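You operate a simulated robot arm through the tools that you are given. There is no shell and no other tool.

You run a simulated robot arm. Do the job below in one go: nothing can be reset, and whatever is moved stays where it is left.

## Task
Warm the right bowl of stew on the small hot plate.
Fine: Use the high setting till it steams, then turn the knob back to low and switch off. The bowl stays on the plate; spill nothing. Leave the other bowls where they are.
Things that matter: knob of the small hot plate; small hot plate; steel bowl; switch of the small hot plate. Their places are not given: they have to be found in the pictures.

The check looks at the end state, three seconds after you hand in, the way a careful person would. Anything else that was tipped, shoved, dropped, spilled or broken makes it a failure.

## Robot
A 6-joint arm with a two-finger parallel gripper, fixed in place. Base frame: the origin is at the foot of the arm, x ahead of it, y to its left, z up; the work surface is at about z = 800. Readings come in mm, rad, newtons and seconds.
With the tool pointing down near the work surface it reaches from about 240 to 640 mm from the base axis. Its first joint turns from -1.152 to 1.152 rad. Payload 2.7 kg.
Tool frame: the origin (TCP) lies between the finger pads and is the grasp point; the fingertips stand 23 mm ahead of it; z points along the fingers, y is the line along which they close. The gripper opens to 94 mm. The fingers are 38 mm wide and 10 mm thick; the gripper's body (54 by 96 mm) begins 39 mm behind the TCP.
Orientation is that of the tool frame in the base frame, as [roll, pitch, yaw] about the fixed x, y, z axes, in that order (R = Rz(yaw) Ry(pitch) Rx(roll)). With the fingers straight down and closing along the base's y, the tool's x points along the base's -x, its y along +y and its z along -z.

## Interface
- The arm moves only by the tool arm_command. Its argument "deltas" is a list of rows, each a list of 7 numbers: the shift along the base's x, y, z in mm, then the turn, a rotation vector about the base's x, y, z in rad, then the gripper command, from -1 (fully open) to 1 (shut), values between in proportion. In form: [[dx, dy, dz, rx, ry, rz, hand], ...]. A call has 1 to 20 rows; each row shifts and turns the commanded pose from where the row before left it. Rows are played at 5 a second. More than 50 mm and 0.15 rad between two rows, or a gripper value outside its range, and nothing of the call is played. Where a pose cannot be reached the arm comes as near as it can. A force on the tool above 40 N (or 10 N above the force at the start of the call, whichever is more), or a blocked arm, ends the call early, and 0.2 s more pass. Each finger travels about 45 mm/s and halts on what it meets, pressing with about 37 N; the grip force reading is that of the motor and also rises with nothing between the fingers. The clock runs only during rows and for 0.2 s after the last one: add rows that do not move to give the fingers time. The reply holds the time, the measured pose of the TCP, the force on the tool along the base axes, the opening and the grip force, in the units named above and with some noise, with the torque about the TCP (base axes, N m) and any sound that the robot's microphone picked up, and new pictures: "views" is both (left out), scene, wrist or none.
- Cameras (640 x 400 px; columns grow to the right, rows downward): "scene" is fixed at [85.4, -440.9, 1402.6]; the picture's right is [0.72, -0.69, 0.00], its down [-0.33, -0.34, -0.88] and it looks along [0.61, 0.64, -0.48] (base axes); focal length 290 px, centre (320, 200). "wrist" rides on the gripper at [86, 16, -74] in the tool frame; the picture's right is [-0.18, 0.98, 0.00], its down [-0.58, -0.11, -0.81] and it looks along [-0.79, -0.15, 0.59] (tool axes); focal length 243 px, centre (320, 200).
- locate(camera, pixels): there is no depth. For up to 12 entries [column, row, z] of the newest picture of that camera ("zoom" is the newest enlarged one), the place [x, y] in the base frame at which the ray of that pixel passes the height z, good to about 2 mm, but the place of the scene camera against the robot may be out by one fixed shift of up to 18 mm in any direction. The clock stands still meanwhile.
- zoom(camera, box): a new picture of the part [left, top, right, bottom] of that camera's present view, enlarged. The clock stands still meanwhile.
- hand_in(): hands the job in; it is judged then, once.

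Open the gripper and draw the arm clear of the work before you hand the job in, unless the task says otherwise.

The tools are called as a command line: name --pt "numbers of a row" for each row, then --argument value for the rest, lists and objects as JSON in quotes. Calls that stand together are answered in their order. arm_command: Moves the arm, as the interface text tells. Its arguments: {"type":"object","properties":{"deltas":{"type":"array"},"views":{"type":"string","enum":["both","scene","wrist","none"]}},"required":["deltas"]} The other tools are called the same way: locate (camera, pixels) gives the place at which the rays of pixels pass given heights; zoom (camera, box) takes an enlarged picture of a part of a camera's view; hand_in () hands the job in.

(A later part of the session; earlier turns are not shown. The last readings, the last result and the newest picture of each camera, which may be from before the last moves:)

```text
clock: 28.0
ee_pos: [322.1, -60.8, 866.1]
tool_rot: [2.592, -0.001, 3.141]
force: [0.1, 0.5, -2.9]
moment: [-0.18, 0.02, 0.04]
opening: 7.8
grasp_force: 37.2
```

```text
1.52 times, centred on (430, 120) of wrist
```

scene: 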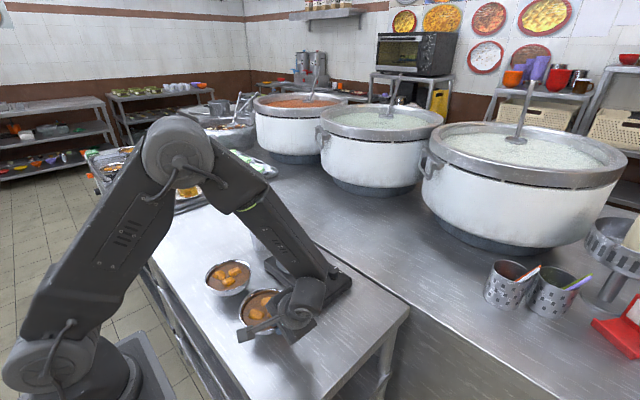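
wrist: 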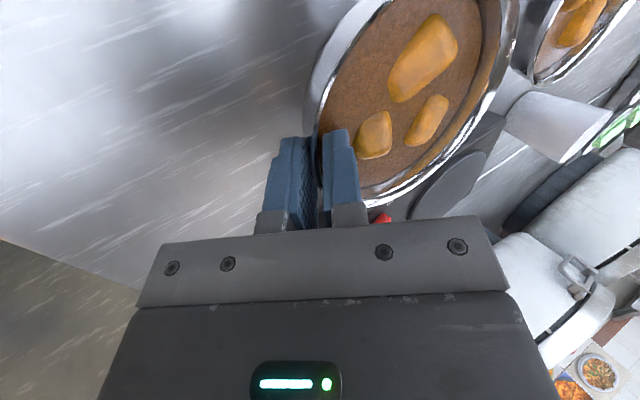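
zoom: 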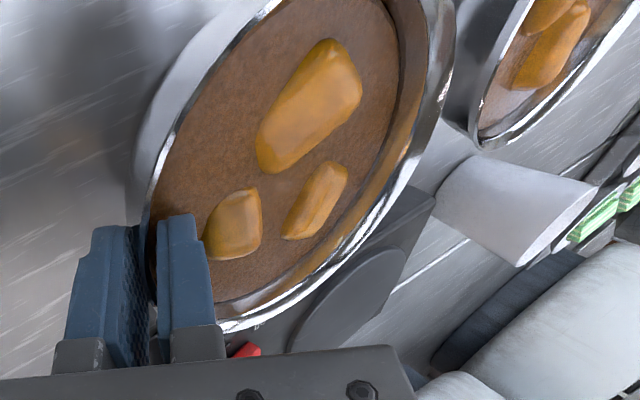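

The bowl moves rigidly with the gripper (−2.9 N ≈ 0.3 kg, moment −0.18 N m) and looks level. I lift slowly by 55 mm more and check.

arm_command --pt "0 0 2 0 0 0 1" --pt "0 0 4 0 0 0 1" --pt "0 0 5 0 0 0 1" --pt "0 0 5 0 0 0 1" --pt "0 0 5 0 0 0 1" --pt "0 0 5 0 0 0 1" --pt "0 0 5 0 0 0 1" --pt "0 0 5 0 0 0 1" --pt "0 0 5 0 0 0 1" --pt "0 0 5 0 0 0 1" --pt "0 0 4 0 0 0 1" --pt "0 0 3 0 0 0 1" --pt "0 0 2 0 0 0 1" --pt "0 0 0 0 0 0 1" --views "both"

zoom --camera "scene" --box '[200, 240, 340, 345]'

zoom --camera "wrist" --box '[220, 0, 640, 240]'

```text
clock: 31.0
ee_pos: [322.0, -62.5, 922.1]
tool_rot: [2.592, 0.001, -3.141]
force: [1.0, -0.3, -3.2]
moment: [-0.2, 0.02, 0.01]
opening: 8.1
grasp_force: 36.7
```

scene: 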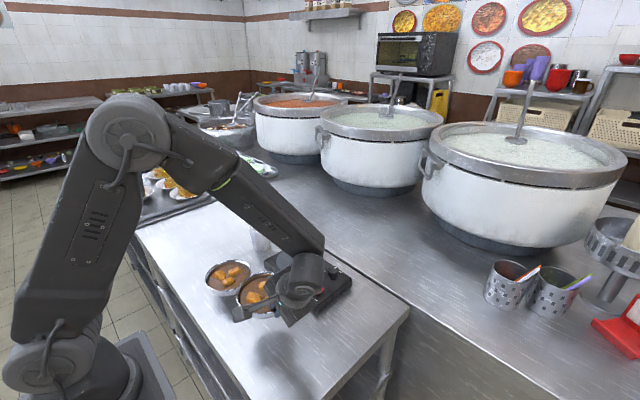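
wrist: 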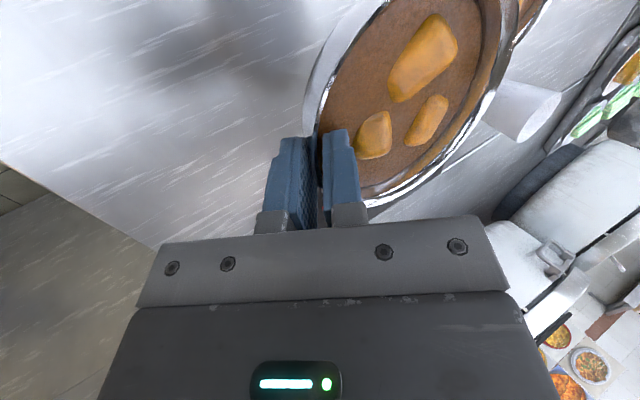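

```text
3.81 times, centred on (270, 292) of scene
```

zoom: 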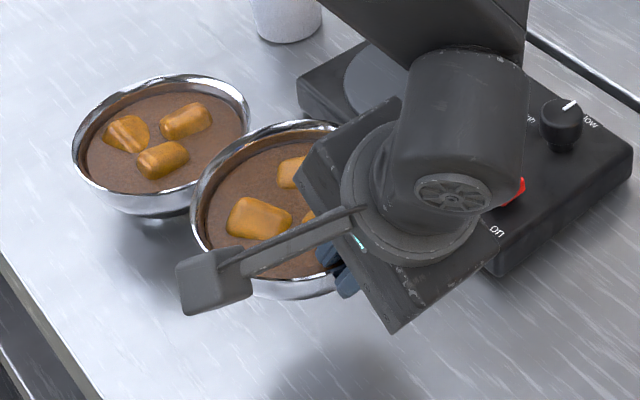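

```text
1.52 times, centred on (430, 120) of wrist
```

zoom: 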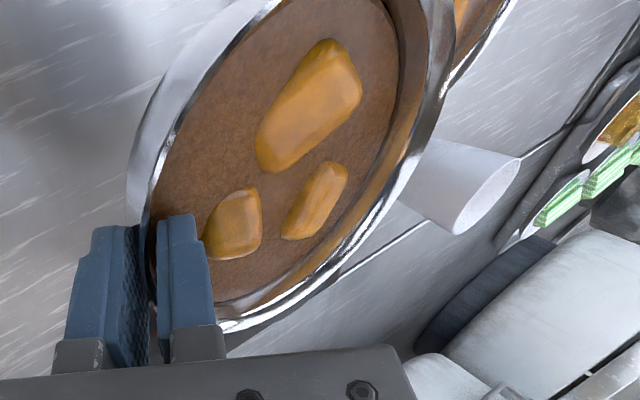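

The bowl hangs level and steady. I raise 25 mm more, then carry it smoothly in +x.

arm_command --pt "0 0 3 0 0 0 1" --pt "0 0 6 0 0 0 1" --pt "0 0 7 0 0 0 1" --pt "0 0 6 0 0 0 1" --pt "2 0 3 0 0 0 1" --pt "4 0 0 0 0 0 1" --pt "7 0 0 0 0 0 1" --pt "10 0 0 0 0 0 1" --pt "10 0 0 0 0 0 1" --pt "10 0 0 0 0 0 1" --pt "10 3 0 0 0 0 1" --pt "10 5 0 0 0 0 1" --pt "10 7 0 0 0 0 1" --pt "10 8 0 0 0 0 1" --pt "10 8 0 0 0 0 1" --pt "10 8 0 0 0 0 1" --pt "10 8 0 0 0 0 1" --pt "10 8 0 0 0 0 1" --pt "6 5 0 0 0 0 1" --pt "3 2 0 0 0 0 1" --views "both"

```text
clock: 35.2
ee_pos: [455.4, -0.0, 946.9]
tool_rot: [2.591, 0.002, -3.141]
force: [-0.2, 0.2, -3.5]
moment: [-0.23, 0.0, 0.04]
opening: 7.8
grasp_force: 36.9
```

scene: 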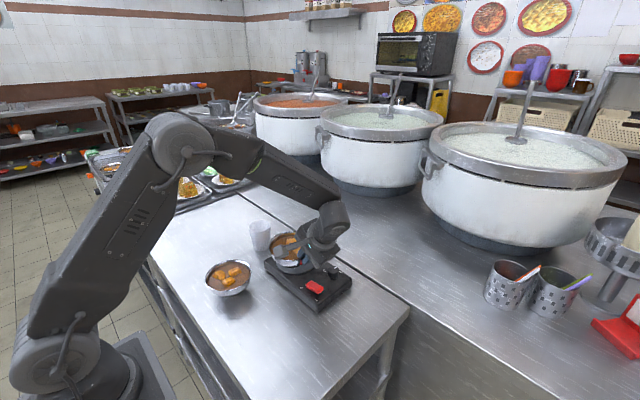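
wrist: 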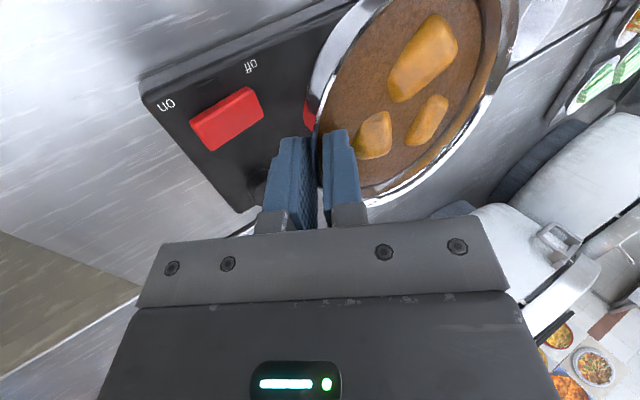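

The bowl is steady over the plate's near part. I carry it the remaining 48 mm in x and 43 mm in y to above the burner.

arm_command --pt "3 2 0 0 0 0 1" --pt "6 5 0 0 0 0 1" --pt "8 7 0 0 0 0 1" --pt "8 8 0 0 0 0 1" --pt "8 8 0 0 0 0 1" --pt "7 7 0 0 0 0 1" --pt "5 4 0 0 0 0 1" --pt "3 2 0 0 0 0 1" --pt "0 0 0 0 0 0 1" --views "both"

zoom --camera "scene" --box '[240, 210, 370, 310]'

```text
clock: 37.2
ee_pos: [502.5, 43.1, 946.8]
tool_rot: [2.593, 0.001, -3.141]
force: [0.3, -0.3, -3.1]
moment: [-0.2, 0.0, -0.04]
opening: 7.7
grasp_force: 37.2
```

scene: 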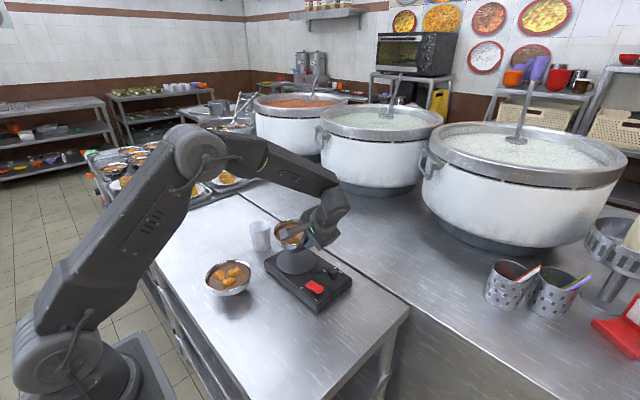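
wrist: 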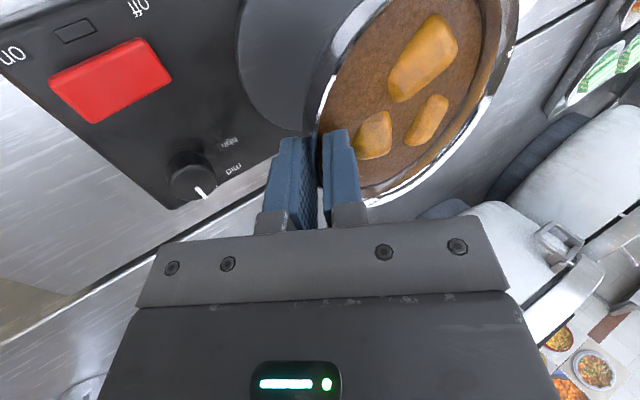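

```text
4.00 times, centred on (305, 260) of scene
```

zoom: 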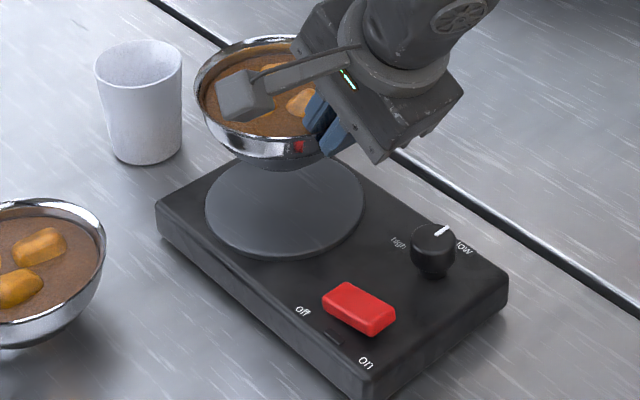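

I verify the burner's centre from the visible edge points in both cameras before lowering.

locate --camera "scene" --pixels '[[296, 262, 833], [276.3, 261.5, 833], [315.8, 260, 833], [296.3, 274.5, 833], [315, 286, 840]]'

locate --camera "wrist" --pixels '[[237, 40, 833], [240, 75, 833], [250, 100, 833], [268, 118, 833], [290, 129, 833], [237, 10, 833], [190, 175, 860], [112, 80, 842]]'

zoom --camera "wrist" --box '[0, 0, 320, 220]'

```text
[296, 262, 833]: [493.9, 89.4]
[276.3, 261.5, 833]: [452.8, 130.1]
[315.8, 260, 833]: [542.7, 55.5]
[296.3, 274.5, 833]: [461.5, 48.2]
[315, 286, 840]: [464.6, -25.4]
```

```text
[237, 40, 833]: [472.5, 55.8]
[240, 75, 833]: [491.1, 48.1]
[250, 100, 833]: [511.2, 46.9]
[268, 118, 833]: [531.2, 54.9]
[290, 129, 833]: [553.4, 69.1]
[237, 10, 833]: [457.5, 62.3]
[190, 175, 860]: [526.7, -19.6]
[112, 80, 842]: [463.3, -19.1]
```

```text
1.82 times, centred on (160, 110) of wrist
```

zoom: 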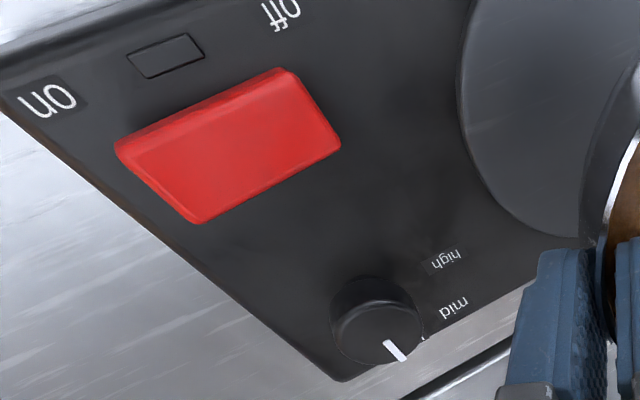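

The burner fits a circle centred near (503,106), and the bowl centre is at about (502.5,105.5), so it is well centred. I lower to just above contact.

arm_command --pt "0 0 -2 0 0 0 1" --pt "0 0 -4 0 0 0 1" --pt "0 0 -6 0 0 0 1" --pt "0 0 -6 0 0 0 1" --pt "0 0 -6 0 0 0 1" --pt "0 0 -6 0 0 0 1" --pt "0 0 -5 0 0 0 1" --pt "0 0 -4 0 0 0 1" --pt "0 0 -2 0 0 0 1" --pt "0 0 -1 0 0 0 1" --pt "0 0 0 0 0 0 1" --views "both"

zoom --camera "scene" --box '[240, 210, 370, 310]'

```text
clock: 39.6
ee_pos: [503.3, 43.0, 905.9]
tool_rot: [2.594, -0.001, -3.141]
force: [-0.3, 0.5, -3.0]
moment: [-0.18, 0.0, 0.0]
opening: 8.1
grasp_force: 37.0
```

scene: 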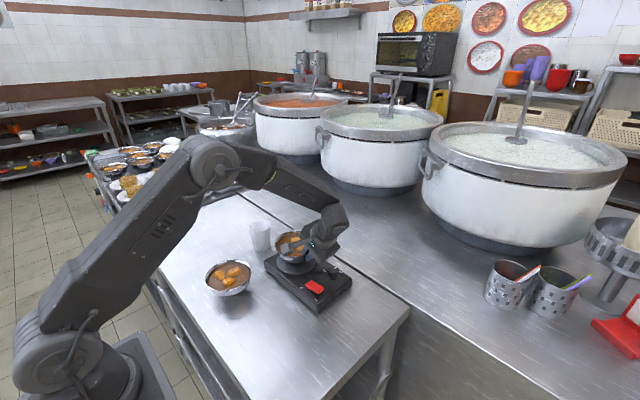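
wrist: 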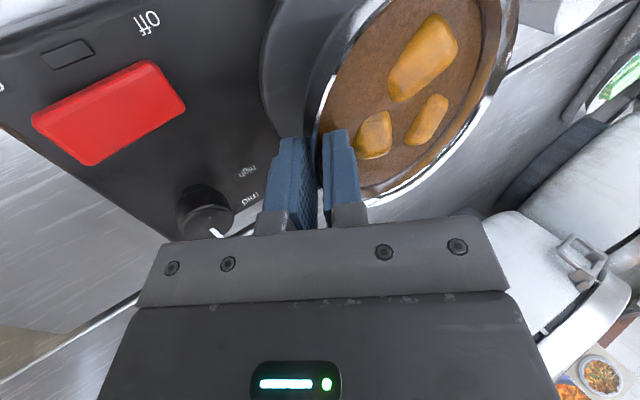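

```text
4.00 times, centred on (305, 260) of scene
```

zoom: 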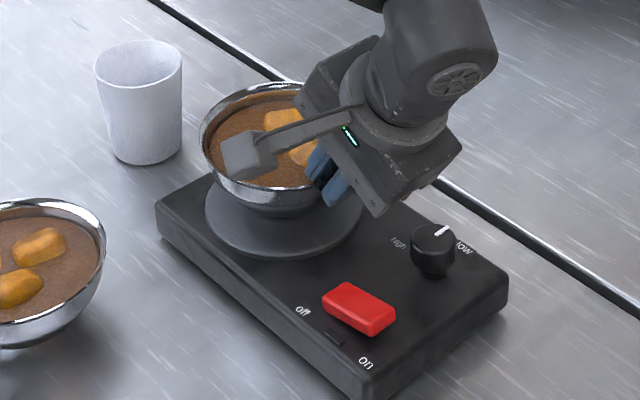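

The bowl is right above the burner with about 9 mm to go. I lower in 1 mm steps and watch the force.

arm_command --pt "0 0 -1 0 0 0 1" --pt "0 0 -1 0 0 0 1" --pt "0 0 -1 0 0 0 1" --pt "0 0 -1 0 0 0 1" --pt "0 0 -1 0 0 0 1" --pt "0 0 -1 0 0 0 1" --pt "0 0 0 0 0 0 1" --views "none"

arm_command --pt "0 0 -1 0 0 0 1" --pt "0 0 -1 0 0 0 1" --pt "0 0 0 0 0 0 1" --views "none"

```text
clock: 41.2
ee_pos: [504.9, 42.7, 901.2]
tool_rot: [2.591, 0.005, 3.141]
force: [-4.7, -4.5, 28.8]
moment: [0.68, 0.23, 0.17]
opening: 8.1
grasp_force: 36.7
```

```text
clock: 42.0
ee_pos: [504.2, 42.7, 900.3]
tool_rot: [2.592, 0.006, 3.14]
force: [0.0, -3.2, 31.0]
moment: [0.9, -0.06, -0.01]
opening: 8.2
grasp_force: 37.1
```

Contact occurred near z≈902 (about 30 N pressing). I back up a little to unload before releasing.

arm_command --pt "0 0 1 0 0 0 1" --pt "0 0 1 0 0 0 1" --pt "0 0 0 0 0 0 1" --views "none"

```text
clock: 42.8
ee_pos: [503.3, 42.4, 900.3]
tool_rot: [2.591, 0.002, 3.14]
force: [7.8, 1.0, 16.6]
moment: [0.59, -0.56, -0.31]
opening: 7.9
grasp_force: 37.3
```

arm_command --pt "0 0 1 0 0 0 1" --pt "0 0 0 0 0 0 1" --views "both"

zoom --camera "scene" --box '[240, 210, 370, 310]'

```text
clock: 43.4
ee_pos: [502.1, 42.6, 900.4]
tool_rot: [2.591, 0.0, 3.14]
force: [5.6, 1.6, 11.6]
moment: [0.46, -0.5, -0.2]
opening: 7.8
grasp_force: 37.2
```

scene: 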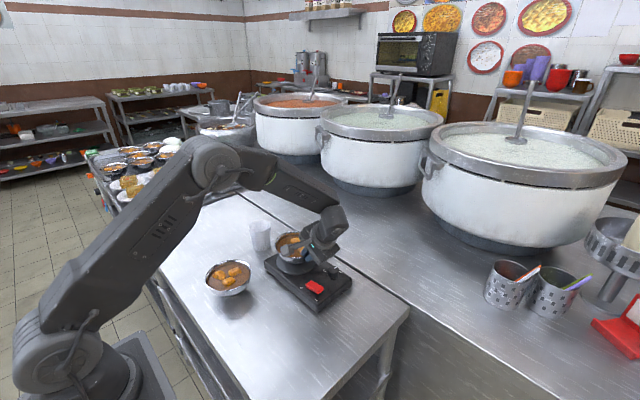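
wrist: 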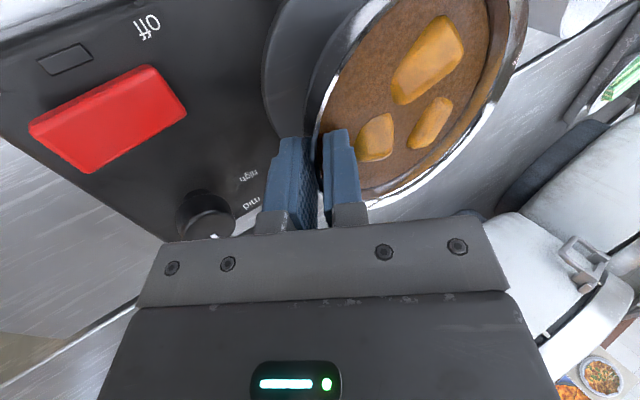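

```text
4.00 times, centred on (305, 260) of scene
```

zoom: 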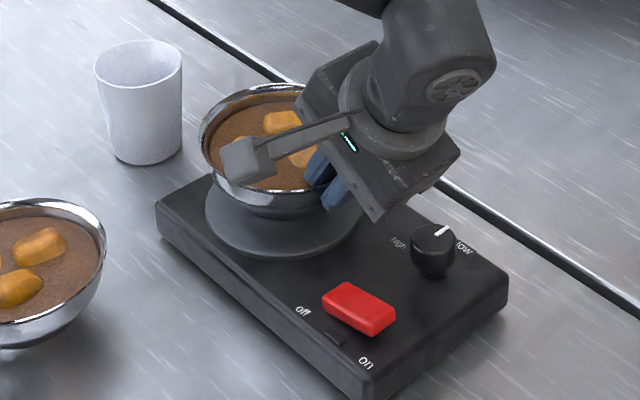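

Still 11.6 N pressing, so I raise one more millimetre and read again.

arm_command --pt "0 0 0.7 0 0 0 1" --pt "0 0 0 0 0 0 1" --pt "0 0 0 0 0 0 1" --views "wrist"

```text
clock: 44.2
ee_pos: [502.8, 42.6, 901.4]
tool_rot: [2.591, -0.003, 3.14]
force: [-0.5, 2.1, 3.3]
moment: [0.19, -0.04, 0.09]
opening: 8.1
grasp_force: 37.0
```

wrist: 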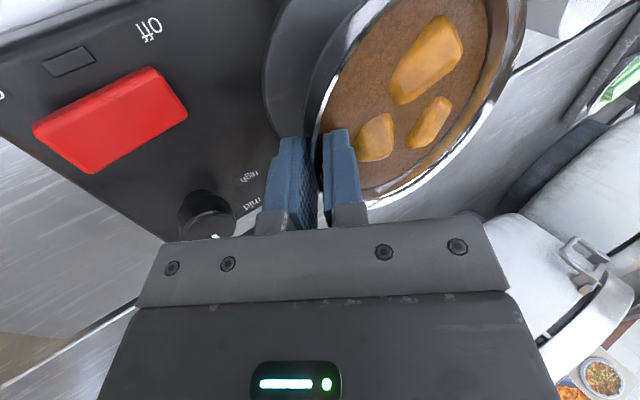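

Now only 3 N remains; the bowl stands on the burner. I open gently to 18 mm.

arm_command --pt "0 0 0 0 0 0 0.8" --pt "0 0 0 0 0 0 0.75" --pt "0 0 0 0 0 0 0.68" --pt "0 0 0 0 0 0 0.6" --pt "0 0 0 0 0 0 0.6" --views "both"

zoom --camera "wrist" --box '[220, 0, 560, 240]'

zoom --camera "scene" --box '[240, 210, 370, 310]'

```text
clock: 45.4
ee_pos: [502.9, 43.0, 901.4]
tool_rot: [2.592, 0.0, -3.14]
force: [0.4, 0.1, -0.6]
moment: [0.04, 0.01, -0.02]
opening: 18.7
grasp_force: 0.1
```

scene: 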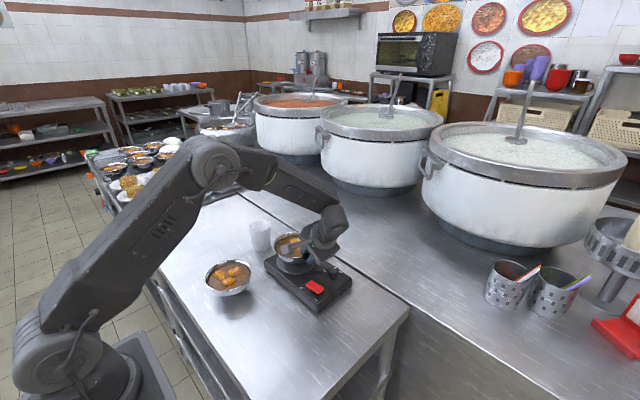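
wrist: 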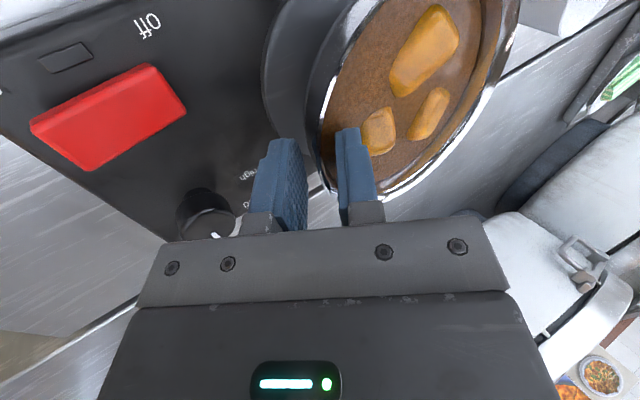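

```text
1.67 times, centred on (390, 120) of wrist
```

zoom: 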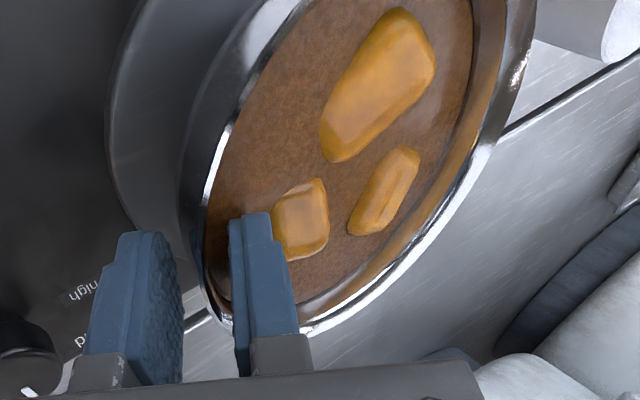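

```text
4.00 times, centred on (305, 260) of scene
```

zoom: 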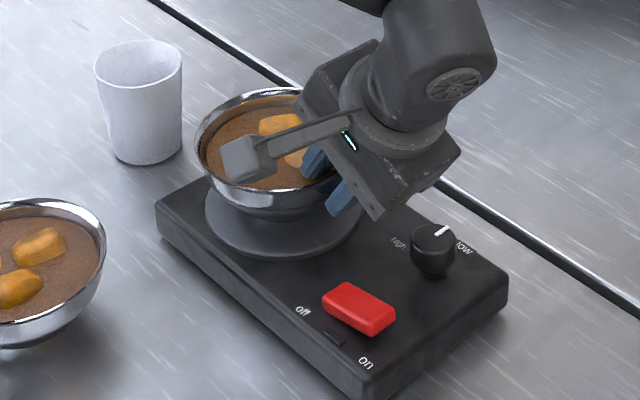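

The bowl has settled onto the burner and the rim is free between the fingers. I withdraw backward along the finger axis.

arm_command --pt "0 -2.6 4.3 0 0 0 0.6" --pt "0 -5.2 8.5 0 0 0 0.6" --pt "0 -5.2 8.5 0 0 0 0.6" --pt "0 -8 13 0 0 0 0.6" --pt "0 -10 18 0 0 0 0.6" --pt "0 -25 30 0 0 0 0.6" --pt "0 -25 30 -0.14 0 0 0.6" --pt "0 -25 10 -0.14 0 0 0.6" --pt "-20 -10 0 -0.14 0 0 0.6" --pt "-20 0 0 -0.13 0 0 0.8" --pt "-20 10 0 0 0 0 1" --pt "-20 10 0 0 0 0 1" --pt "-20 0 0 0 0 0 1" --views "both"

zoom --camera "scene" --box '[240, 210, 370, 310]'

zoom --camera "wrist" --box '[240, 0, 560, 220]'

```text
clock: 48.2
ee_pos: [402.1, -52.1, 1022.3]
tool_rot: [-3.141, 0.002, -3.139]
force: [-0.4, -0.5, 0.1]
moment: [-0.01, -0.02, 0.0]
opening: 0.1
grasp_force: 37.0
```

scene: 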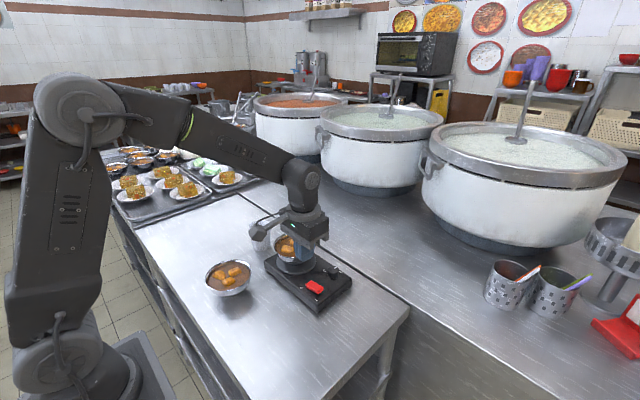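
wrist: 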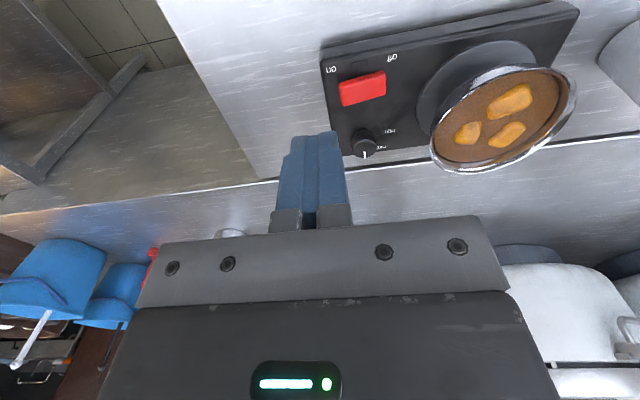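

```text
4.00 times, centred on (305, 260) of scene
```

zoom: 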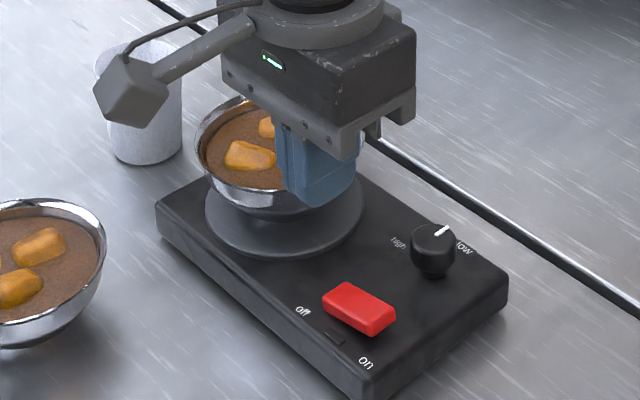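

```text
1.82 times, centred on (400, 110) of wrist
```

zoom: 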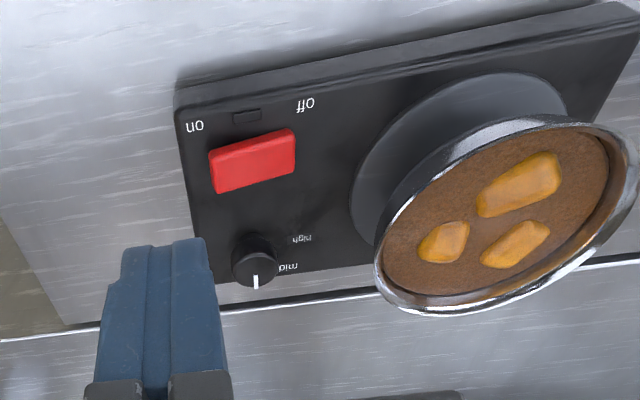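

The bowl sits on the burner. I locate the bowl rim, knob and switch ends in this view to plan the presses.

locate --camera "wrist" --pixels '[[431, 132, 890], [577, 92, 890], [503, 63, 890], [470, 173, 890], [363, 88, 842], [343, 93, 845], [382, 82, 842], [364, 148, 860], [363, 140, 860], [341, 95, 842], [386, 80, 842]]'

zoom --camera "wrist" --box '[315, 40, 415, 170]'

```text
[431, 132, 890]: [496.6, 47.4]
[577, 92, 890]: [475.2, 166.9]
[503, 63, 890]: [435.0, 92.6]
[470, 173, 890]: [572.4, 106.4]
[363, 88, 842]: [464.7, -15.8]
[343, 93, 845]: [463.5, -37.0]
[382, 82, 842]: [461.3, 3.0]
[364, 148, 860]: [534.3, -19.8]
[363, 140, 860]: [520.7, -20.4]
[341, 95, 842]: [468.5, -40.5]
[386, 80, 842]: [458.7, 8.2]
```

```text
3.08 times, centred on (365, 105) of wrist
```

zoom: 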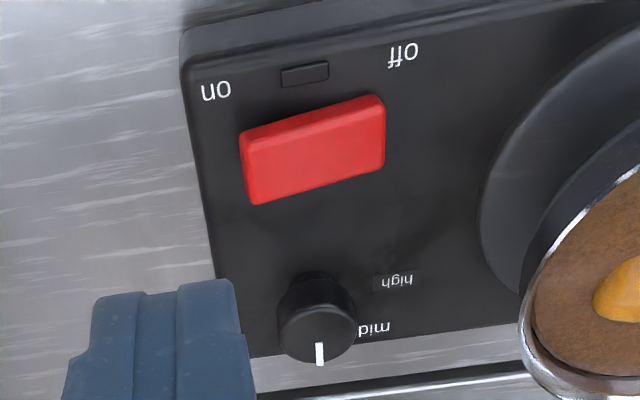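

The bowl is centred at about (503,107). The rocker spans y≈-39 to +5 at x≈465, with the "on" end raised; with the gripper shut I move above the "on" end.

arm_command --pt "15 5 -30 0 0 0 1" --pt "16 5 -30 0 0 0 1" --pt "16 5 -30 0 0 0 1" --pt "16 5 -30 0 0 0 1" --pt "0 0 -20 0 0 0 1" --pt "0 0 0 0 0 0 1" --views "both"

zoom --camera "wrist" --box '[220, 40, 460, 220]'

zoom --camera "scene" --box '[270, 230, 360, 310]'

```text
clock: 49.6
ee_pos: [465.9, -32.9, 885.3]
tool_rot: [-3.141, 0.0, 3.141]
force: [-0.1, 0.0, 0.4]
moment: [-0.01, -0.01, 0.0]
opening: 0.2
grasp_force: 37.1
```

scene: 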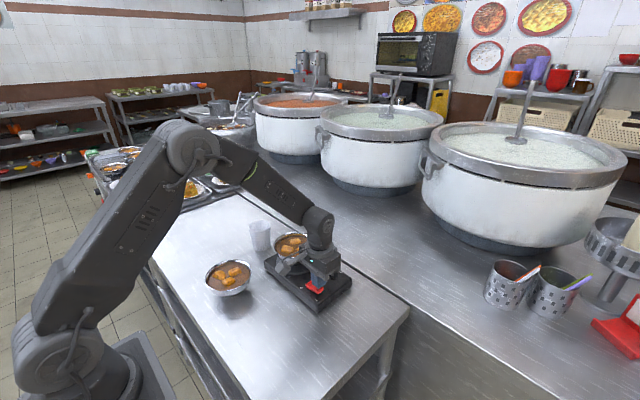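
wrist: 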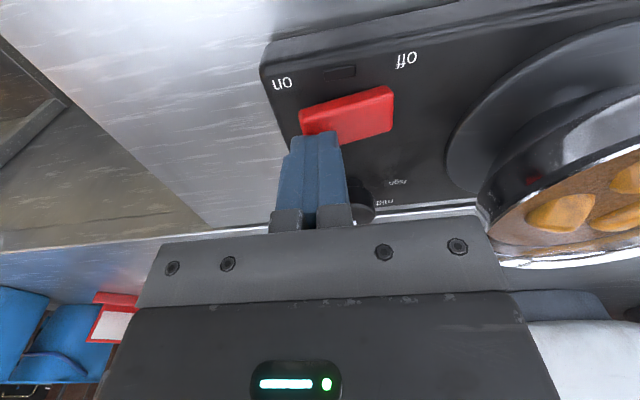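

```text
2.22 times, centred on (340, 130) of wrist
```

zoom: 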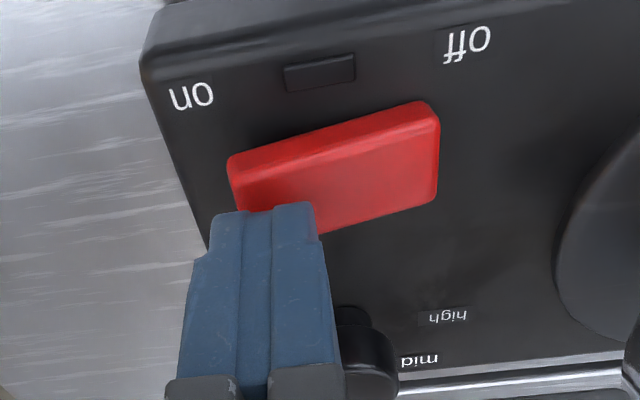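

```text
5.00 times, centred on (315, 270) of scene
```

zoom: 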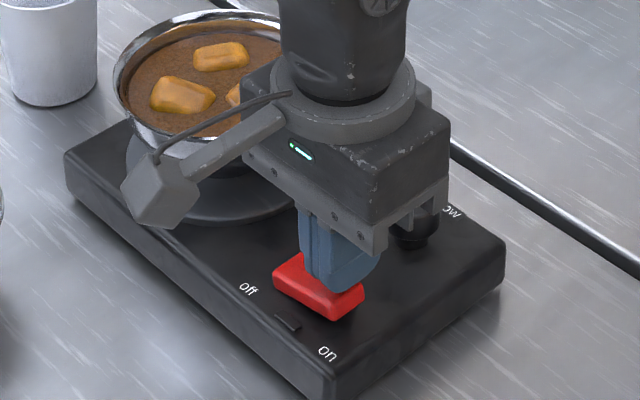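

The shut fingers are over the "on" end of the rocker. I lower in small steps, watching force and lamp.

arm_command --pt "0 0 -5 0 0 0 1" --pt "0 0 -4 0 0 0 1" --pt "0 0 -3 0 0 0 1" --pt "0 0 -2 0 0 0 1" --pt "0 0 -2 0 0 0 1" --pt "0 0 0 0 0 0 1" --views "wrist"

```text
clock: 50.6
ee_pos: [466.3, -35.8, 873.0]
tool_rot: [-3.137, -0.001, 3.14]
force: [-5.9, -2.3, 10.7]
moment: [0.01, 0.16, 0.02]
opening: 0.2
grasp_force: 37.2
stopped in row 5: the force on the tool passed its limit at 45 N (the readings are from after the stop); the commanded pose is now the measured one
```

wrist: 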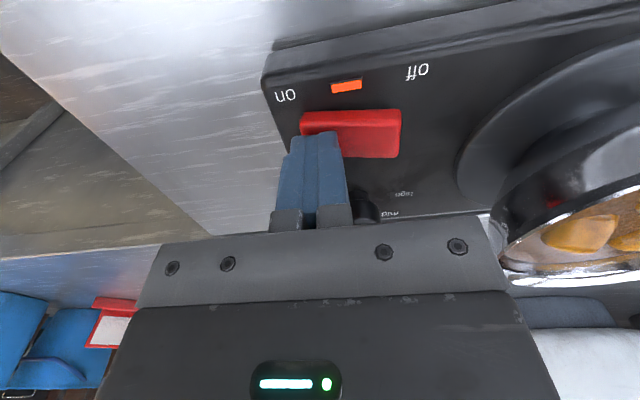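

The lamp is lit orange: the plate is on. I raise, open the gripper to about 50 mm and move above the knob for a check.

arm_command --pt "0 0 15 0 0 0 1" --pt "0 0 20 0 0 0 0.5" --pt "10 0 20 0 0 0 0" --pt "15 5 0 0 0 0 -0.06" --pt "15 5 0 0 0 0 -0.06" --pt "15 3 0 0 0 0 -0.06" --pt "14 2 0 0 0 0 -0.06" --pt "0 0 0 0 0 0 -0.06" --views "both"

zoom --camera "wrist" --box '[220, 20, 460, 220]'

zoom --camera "scene" --box '[270, 220, 370, 310]'

```text
clock: 52.5
ee_pos: [535.5, -20.0, 928.2]
tool_rot: [-3.139, 0.0, 3.141]
force: [0.0, -0.6, 0.5]
moment: [-0.01, 0.0, -0.03]
opening: 49.7
grasp_force: 0.1
```

scene: 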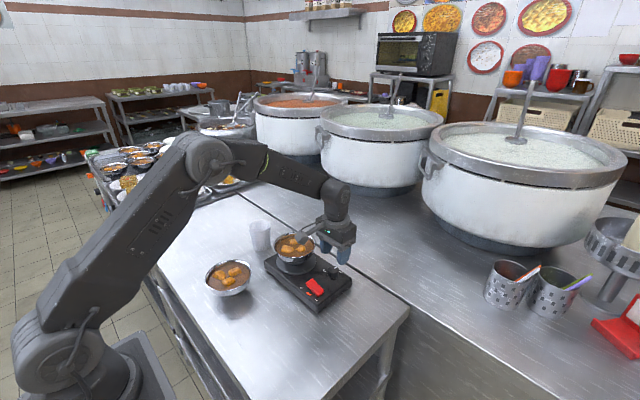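
wrist: 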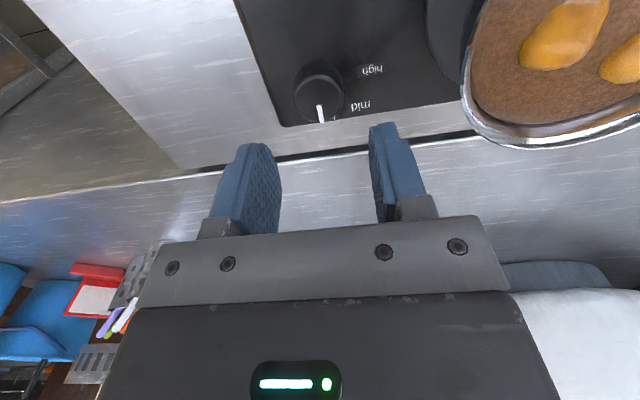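

```text
2.00 times, centred on (340, 120) of wrist
```

zoom: 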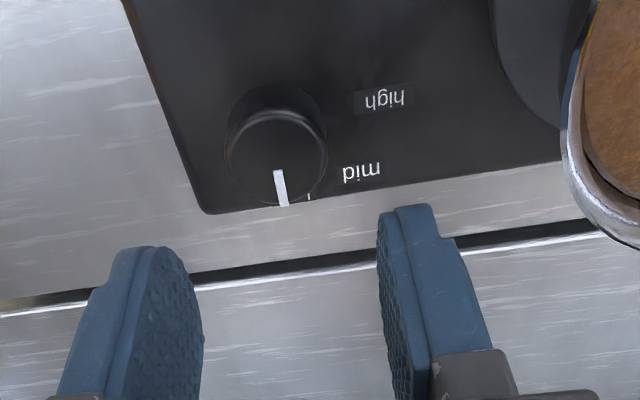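

```text
4.44 times, centred on (320, 265) of scene
```

zoom: 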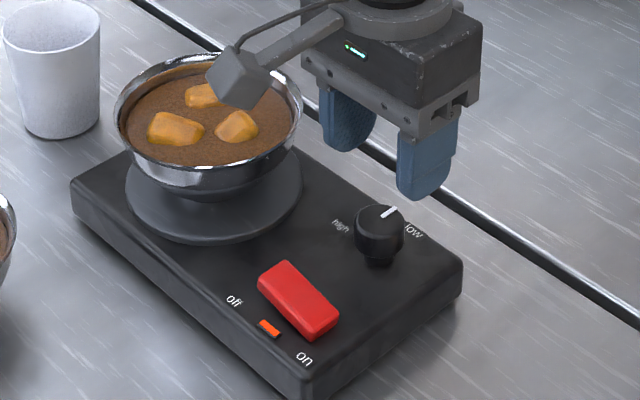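

The lamp is on and the knob is at about (318.5,97.5) in the wrist view. I locate its top and the mark precisely.

locate --camera "wrist" --pixels '[[318.5, 97.5, 860], [321.5, 122.5, 860], [319, 106, 860], [293, 97, 860], [343.5, 97, 860], [318.5, 97.5, 855], [372, 69, 830], [361, 106, 830]]'

```text
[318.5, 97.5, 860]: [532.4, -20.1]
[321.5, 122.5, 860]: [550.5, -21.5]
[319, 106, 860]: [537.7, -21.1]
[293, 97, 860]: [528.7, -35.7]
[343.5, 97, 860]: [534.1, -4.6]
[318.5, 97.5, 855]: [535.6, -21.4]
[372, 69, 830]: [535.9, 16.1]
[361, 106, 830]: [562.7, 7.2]
```

The knob is about 31 mm wide, centred near (534.5,-20.5). I descend straight over it to TCP z≈864 and close on it.

arm_command --pt "-1 -0.5 -20 0 0 0 -0.06" --pt "0 0 -20 0 0 0 -0.06" --pt "0 0 -14 0 0 0 -0.06" --pt "0 0 -10 0 0 0 -0.06" --pt "0 0 0 0 0 0 0.1" --pt "0 0 0 0 0 0 0.25" --pt "0 0 0 0 0 0 0.4" --pt "0 0 0 0 0 0 0.6" --pt "0 0 0 0 0 0 0.6" --views "both"

zoom --camera "wrist" --box '[220, 20, 460, 220]'

```text
clock: 54.5
ee_pos: [534.2, -19.5, 863.9]
tool_rot: [-3.14, -0.001, -3.14]
force: [0.8, 10.6, -0.5]
moment: [0.18, -0.07, -0.02]
opening: 31.7
grasp_force: 37.7
```

scene: 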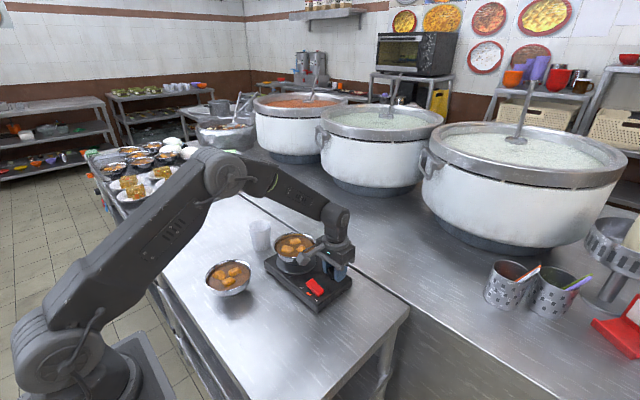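
wrist: 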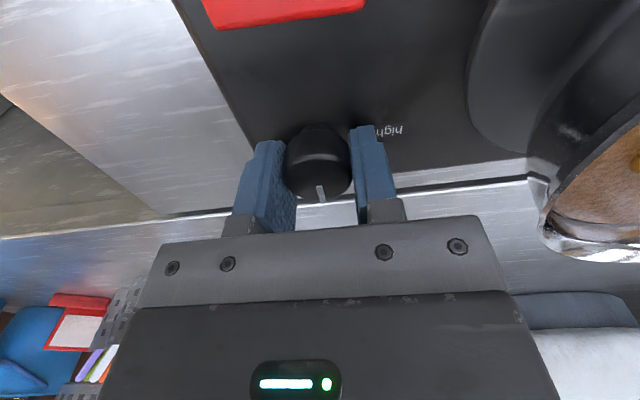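

```text
2.00 times, centred on (340, 120) of wrist
```

zoom: 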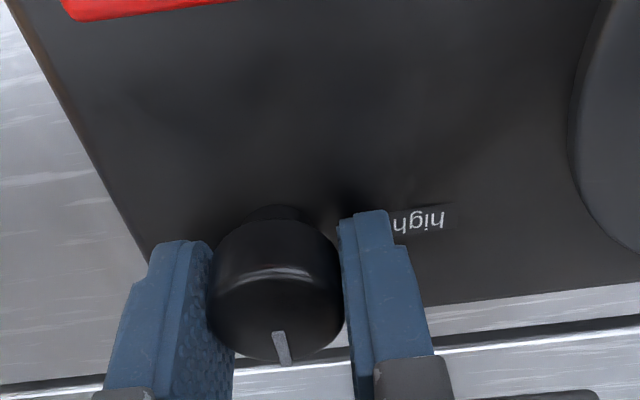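

The knob is held (31.7 mm), with a side load of +10.6 N in y. I shift +1 mm in y to relieve it, then turn +90° (from low toward high) in small steps.

arm_command --pt "0 1 0 0 0 0 0.6" --pt "0 0 0 0 0 0 0.6" --views "none"

arm_command --pt "0 0 0 0 0 0.1 0.6" --pt "0 0 0 0 0 0.1 0.6" --pt "0 0 0 0 0 0.1 0.6" --pt "0 0 0 0 0 0 0.6" --views "both"

zoom --camera "wrist" --box '[220, 20, 460, 220]'

```text
clock: 55.0
ee_pos: [536.1, -21.0, 862.8]
tool_rot: [-3.138, -0.001, 3.139]
force: [3.5, 3.0, 0.0]
moment: [0.14, -0.53, -0.03]
opening: 31.2
grasp_force: 37.2
```

```text
clock: 56.0
ee_pos: [535.1, -19.6, 864.2]
tool_rot: [-3.14, -0.004, -2.842]
force: [0.0, 8.5, 0.6]
moment: [0.31, -0.63, -0.04]
opening: 31.4
grasp_force: 36.8
```

scene: 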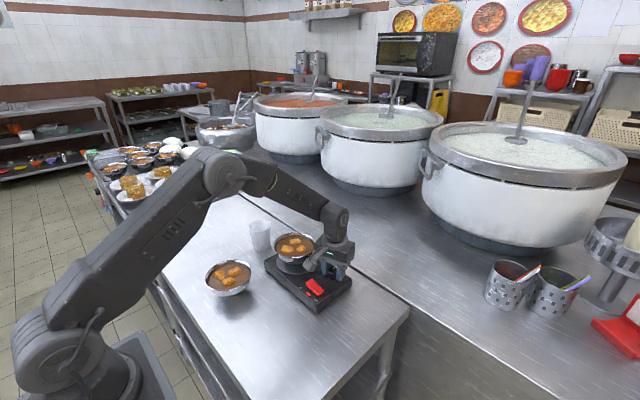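
wrist: 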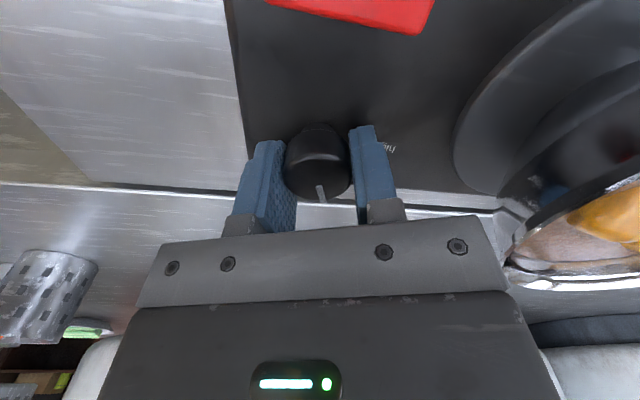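

```text
2.00 times, centred on (340, 120) of wrist
```

zoom: 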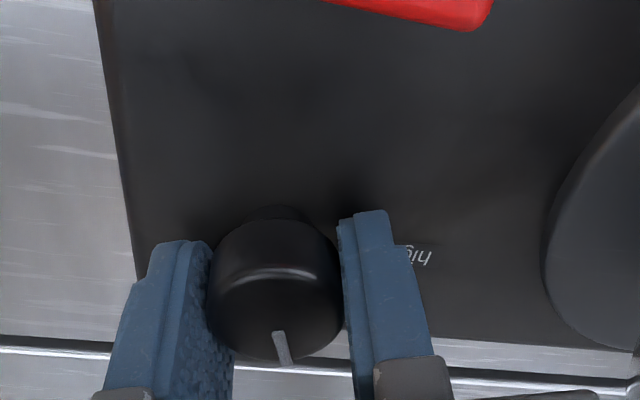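

The mark keeps its place in the gripper's view, so the knob turns with the hand. I continue the turn by 1.2 rad more.

arm_command --pt "0 0 0 0 0 0.12 0.6" --pt "0 0 0 0 0 0.12 0.6" --pt "0 0 0 0 0 0.12 0.6" --pt "0 0 0 0 0 0.12 0.6" --pt "0 0 0 0 0 0.12 0.6" --pt "0 0 0 0 0 0.12 0.6" --pt "0 0 0 0 0 0.12 0.6" --pt "0 0 0 0 0 0.12 0.6" --pt "0 0 0 0 0 0.12 0.6" --pt "0 0 0 0 0 0.12 0.6" --pt "0 0 0 0 0 0 0.6" --views "both"

zoom --camera "wrist" --box '[220, 20, 460, 220]'

zoom --camera "scene" --box '[270, 220, 370, 310]'

```text
clock: 58.5
ee_pos: [533.5, -20.1, 864.0]
tool_rot: [-3.138, -0.002, -1.641]
force: [-8.2, 8.7, 0.5]
moment: [0.34, 0.11, 0.0]
opening: 31.5
grasp_force: 37.3
```

scene: 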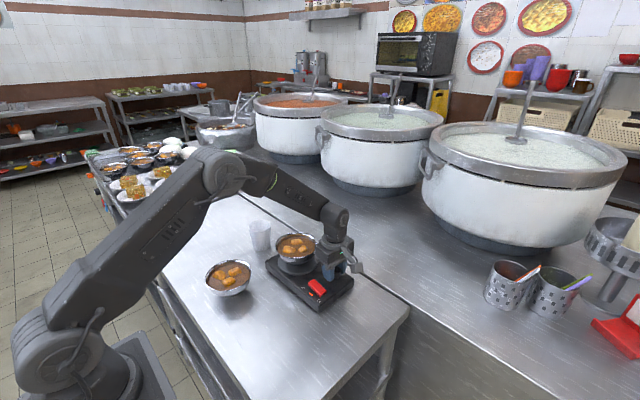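
wrist: 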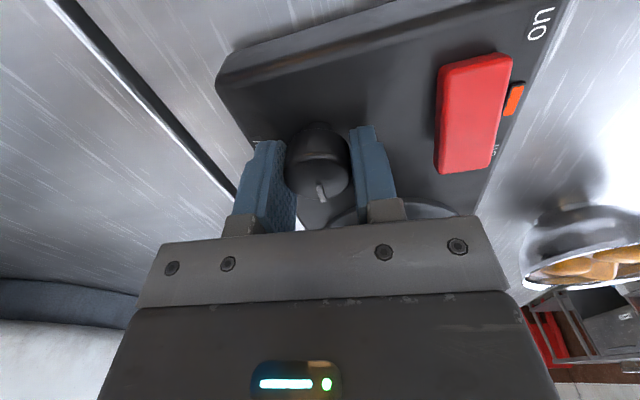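

```text
2.00 times, centred on (340, 120) of wrist
```

zoom: 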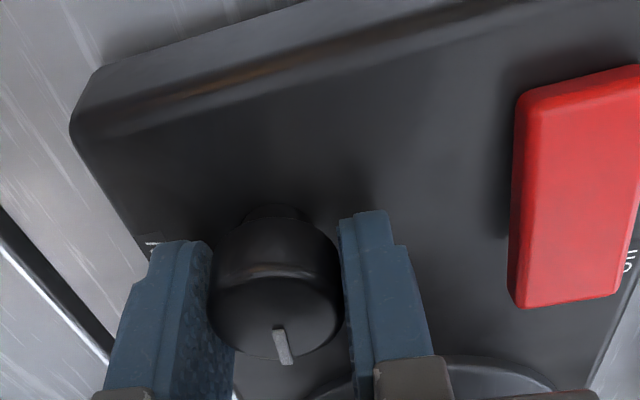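

```text
4.44 times, centred on (320, 265) of scene
```

zoom: 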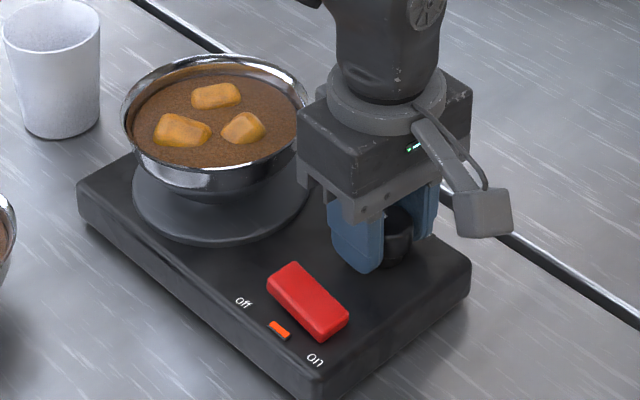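

The knob has turned with the hand by 1.5 rad; the plate seems to have crept a few millimetres. I release gently, lift and check the mark against "high".

arm_command --pt "0 0 0 0 0 0 0.2" --pt "0 0 0 0 0 0 0.0" --pt "0 0 0 0 0 0 -0.06" --pt "0 0 20 0 0 0 -0.06" --pt "0 0 30 0 0 0 -0.06" --pt "0 -15 30 0 0 0 -0.06" --pt "0 -15 10 0 0 0 -0.06" --pt "0 0 0 0 0 0 -0.06" --views "both"

zoom --camera "wrist" --box '[220, 0, 560, 220]'

zoom --camera "scene" --box '[250, 210, 370, 310]'

```text
clock: 60.2
ee_pos: [536.2, -49.7, 953.4]
tool_rot: [-3.137, 0.001, -1.642]
force: [-0.4, -0.7, 0.4]
moment: [-0.03, -0.03, -0.02]
opening: 49.9
grasp_force: 0.1
```

scene: 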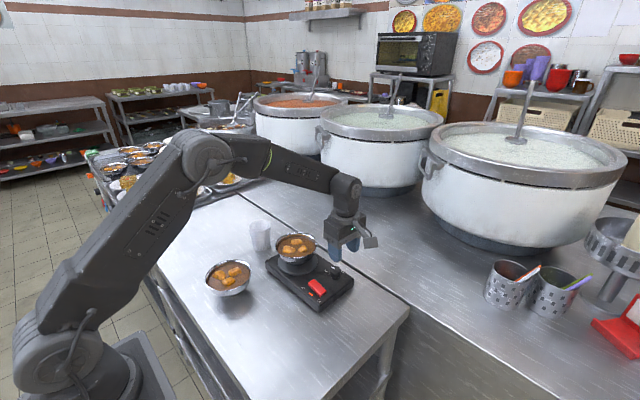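
wrist: 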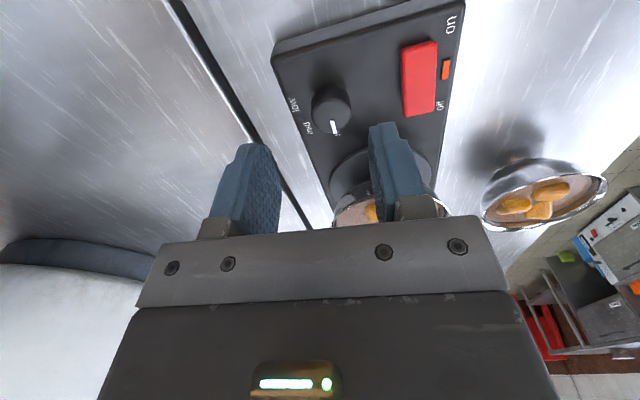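

```text
1.82 times, centred on (390, 110) of wrist
```

zoom: 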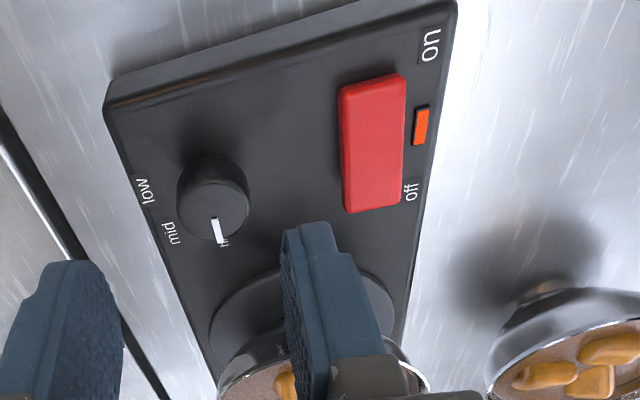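

```text
4.00 times, centred on (310, 260) of scene
```

zoom: 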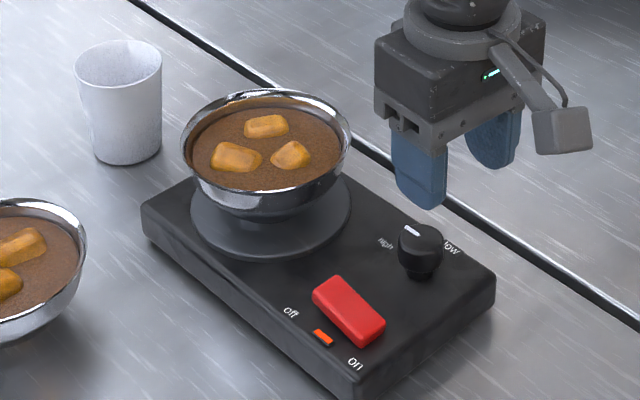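

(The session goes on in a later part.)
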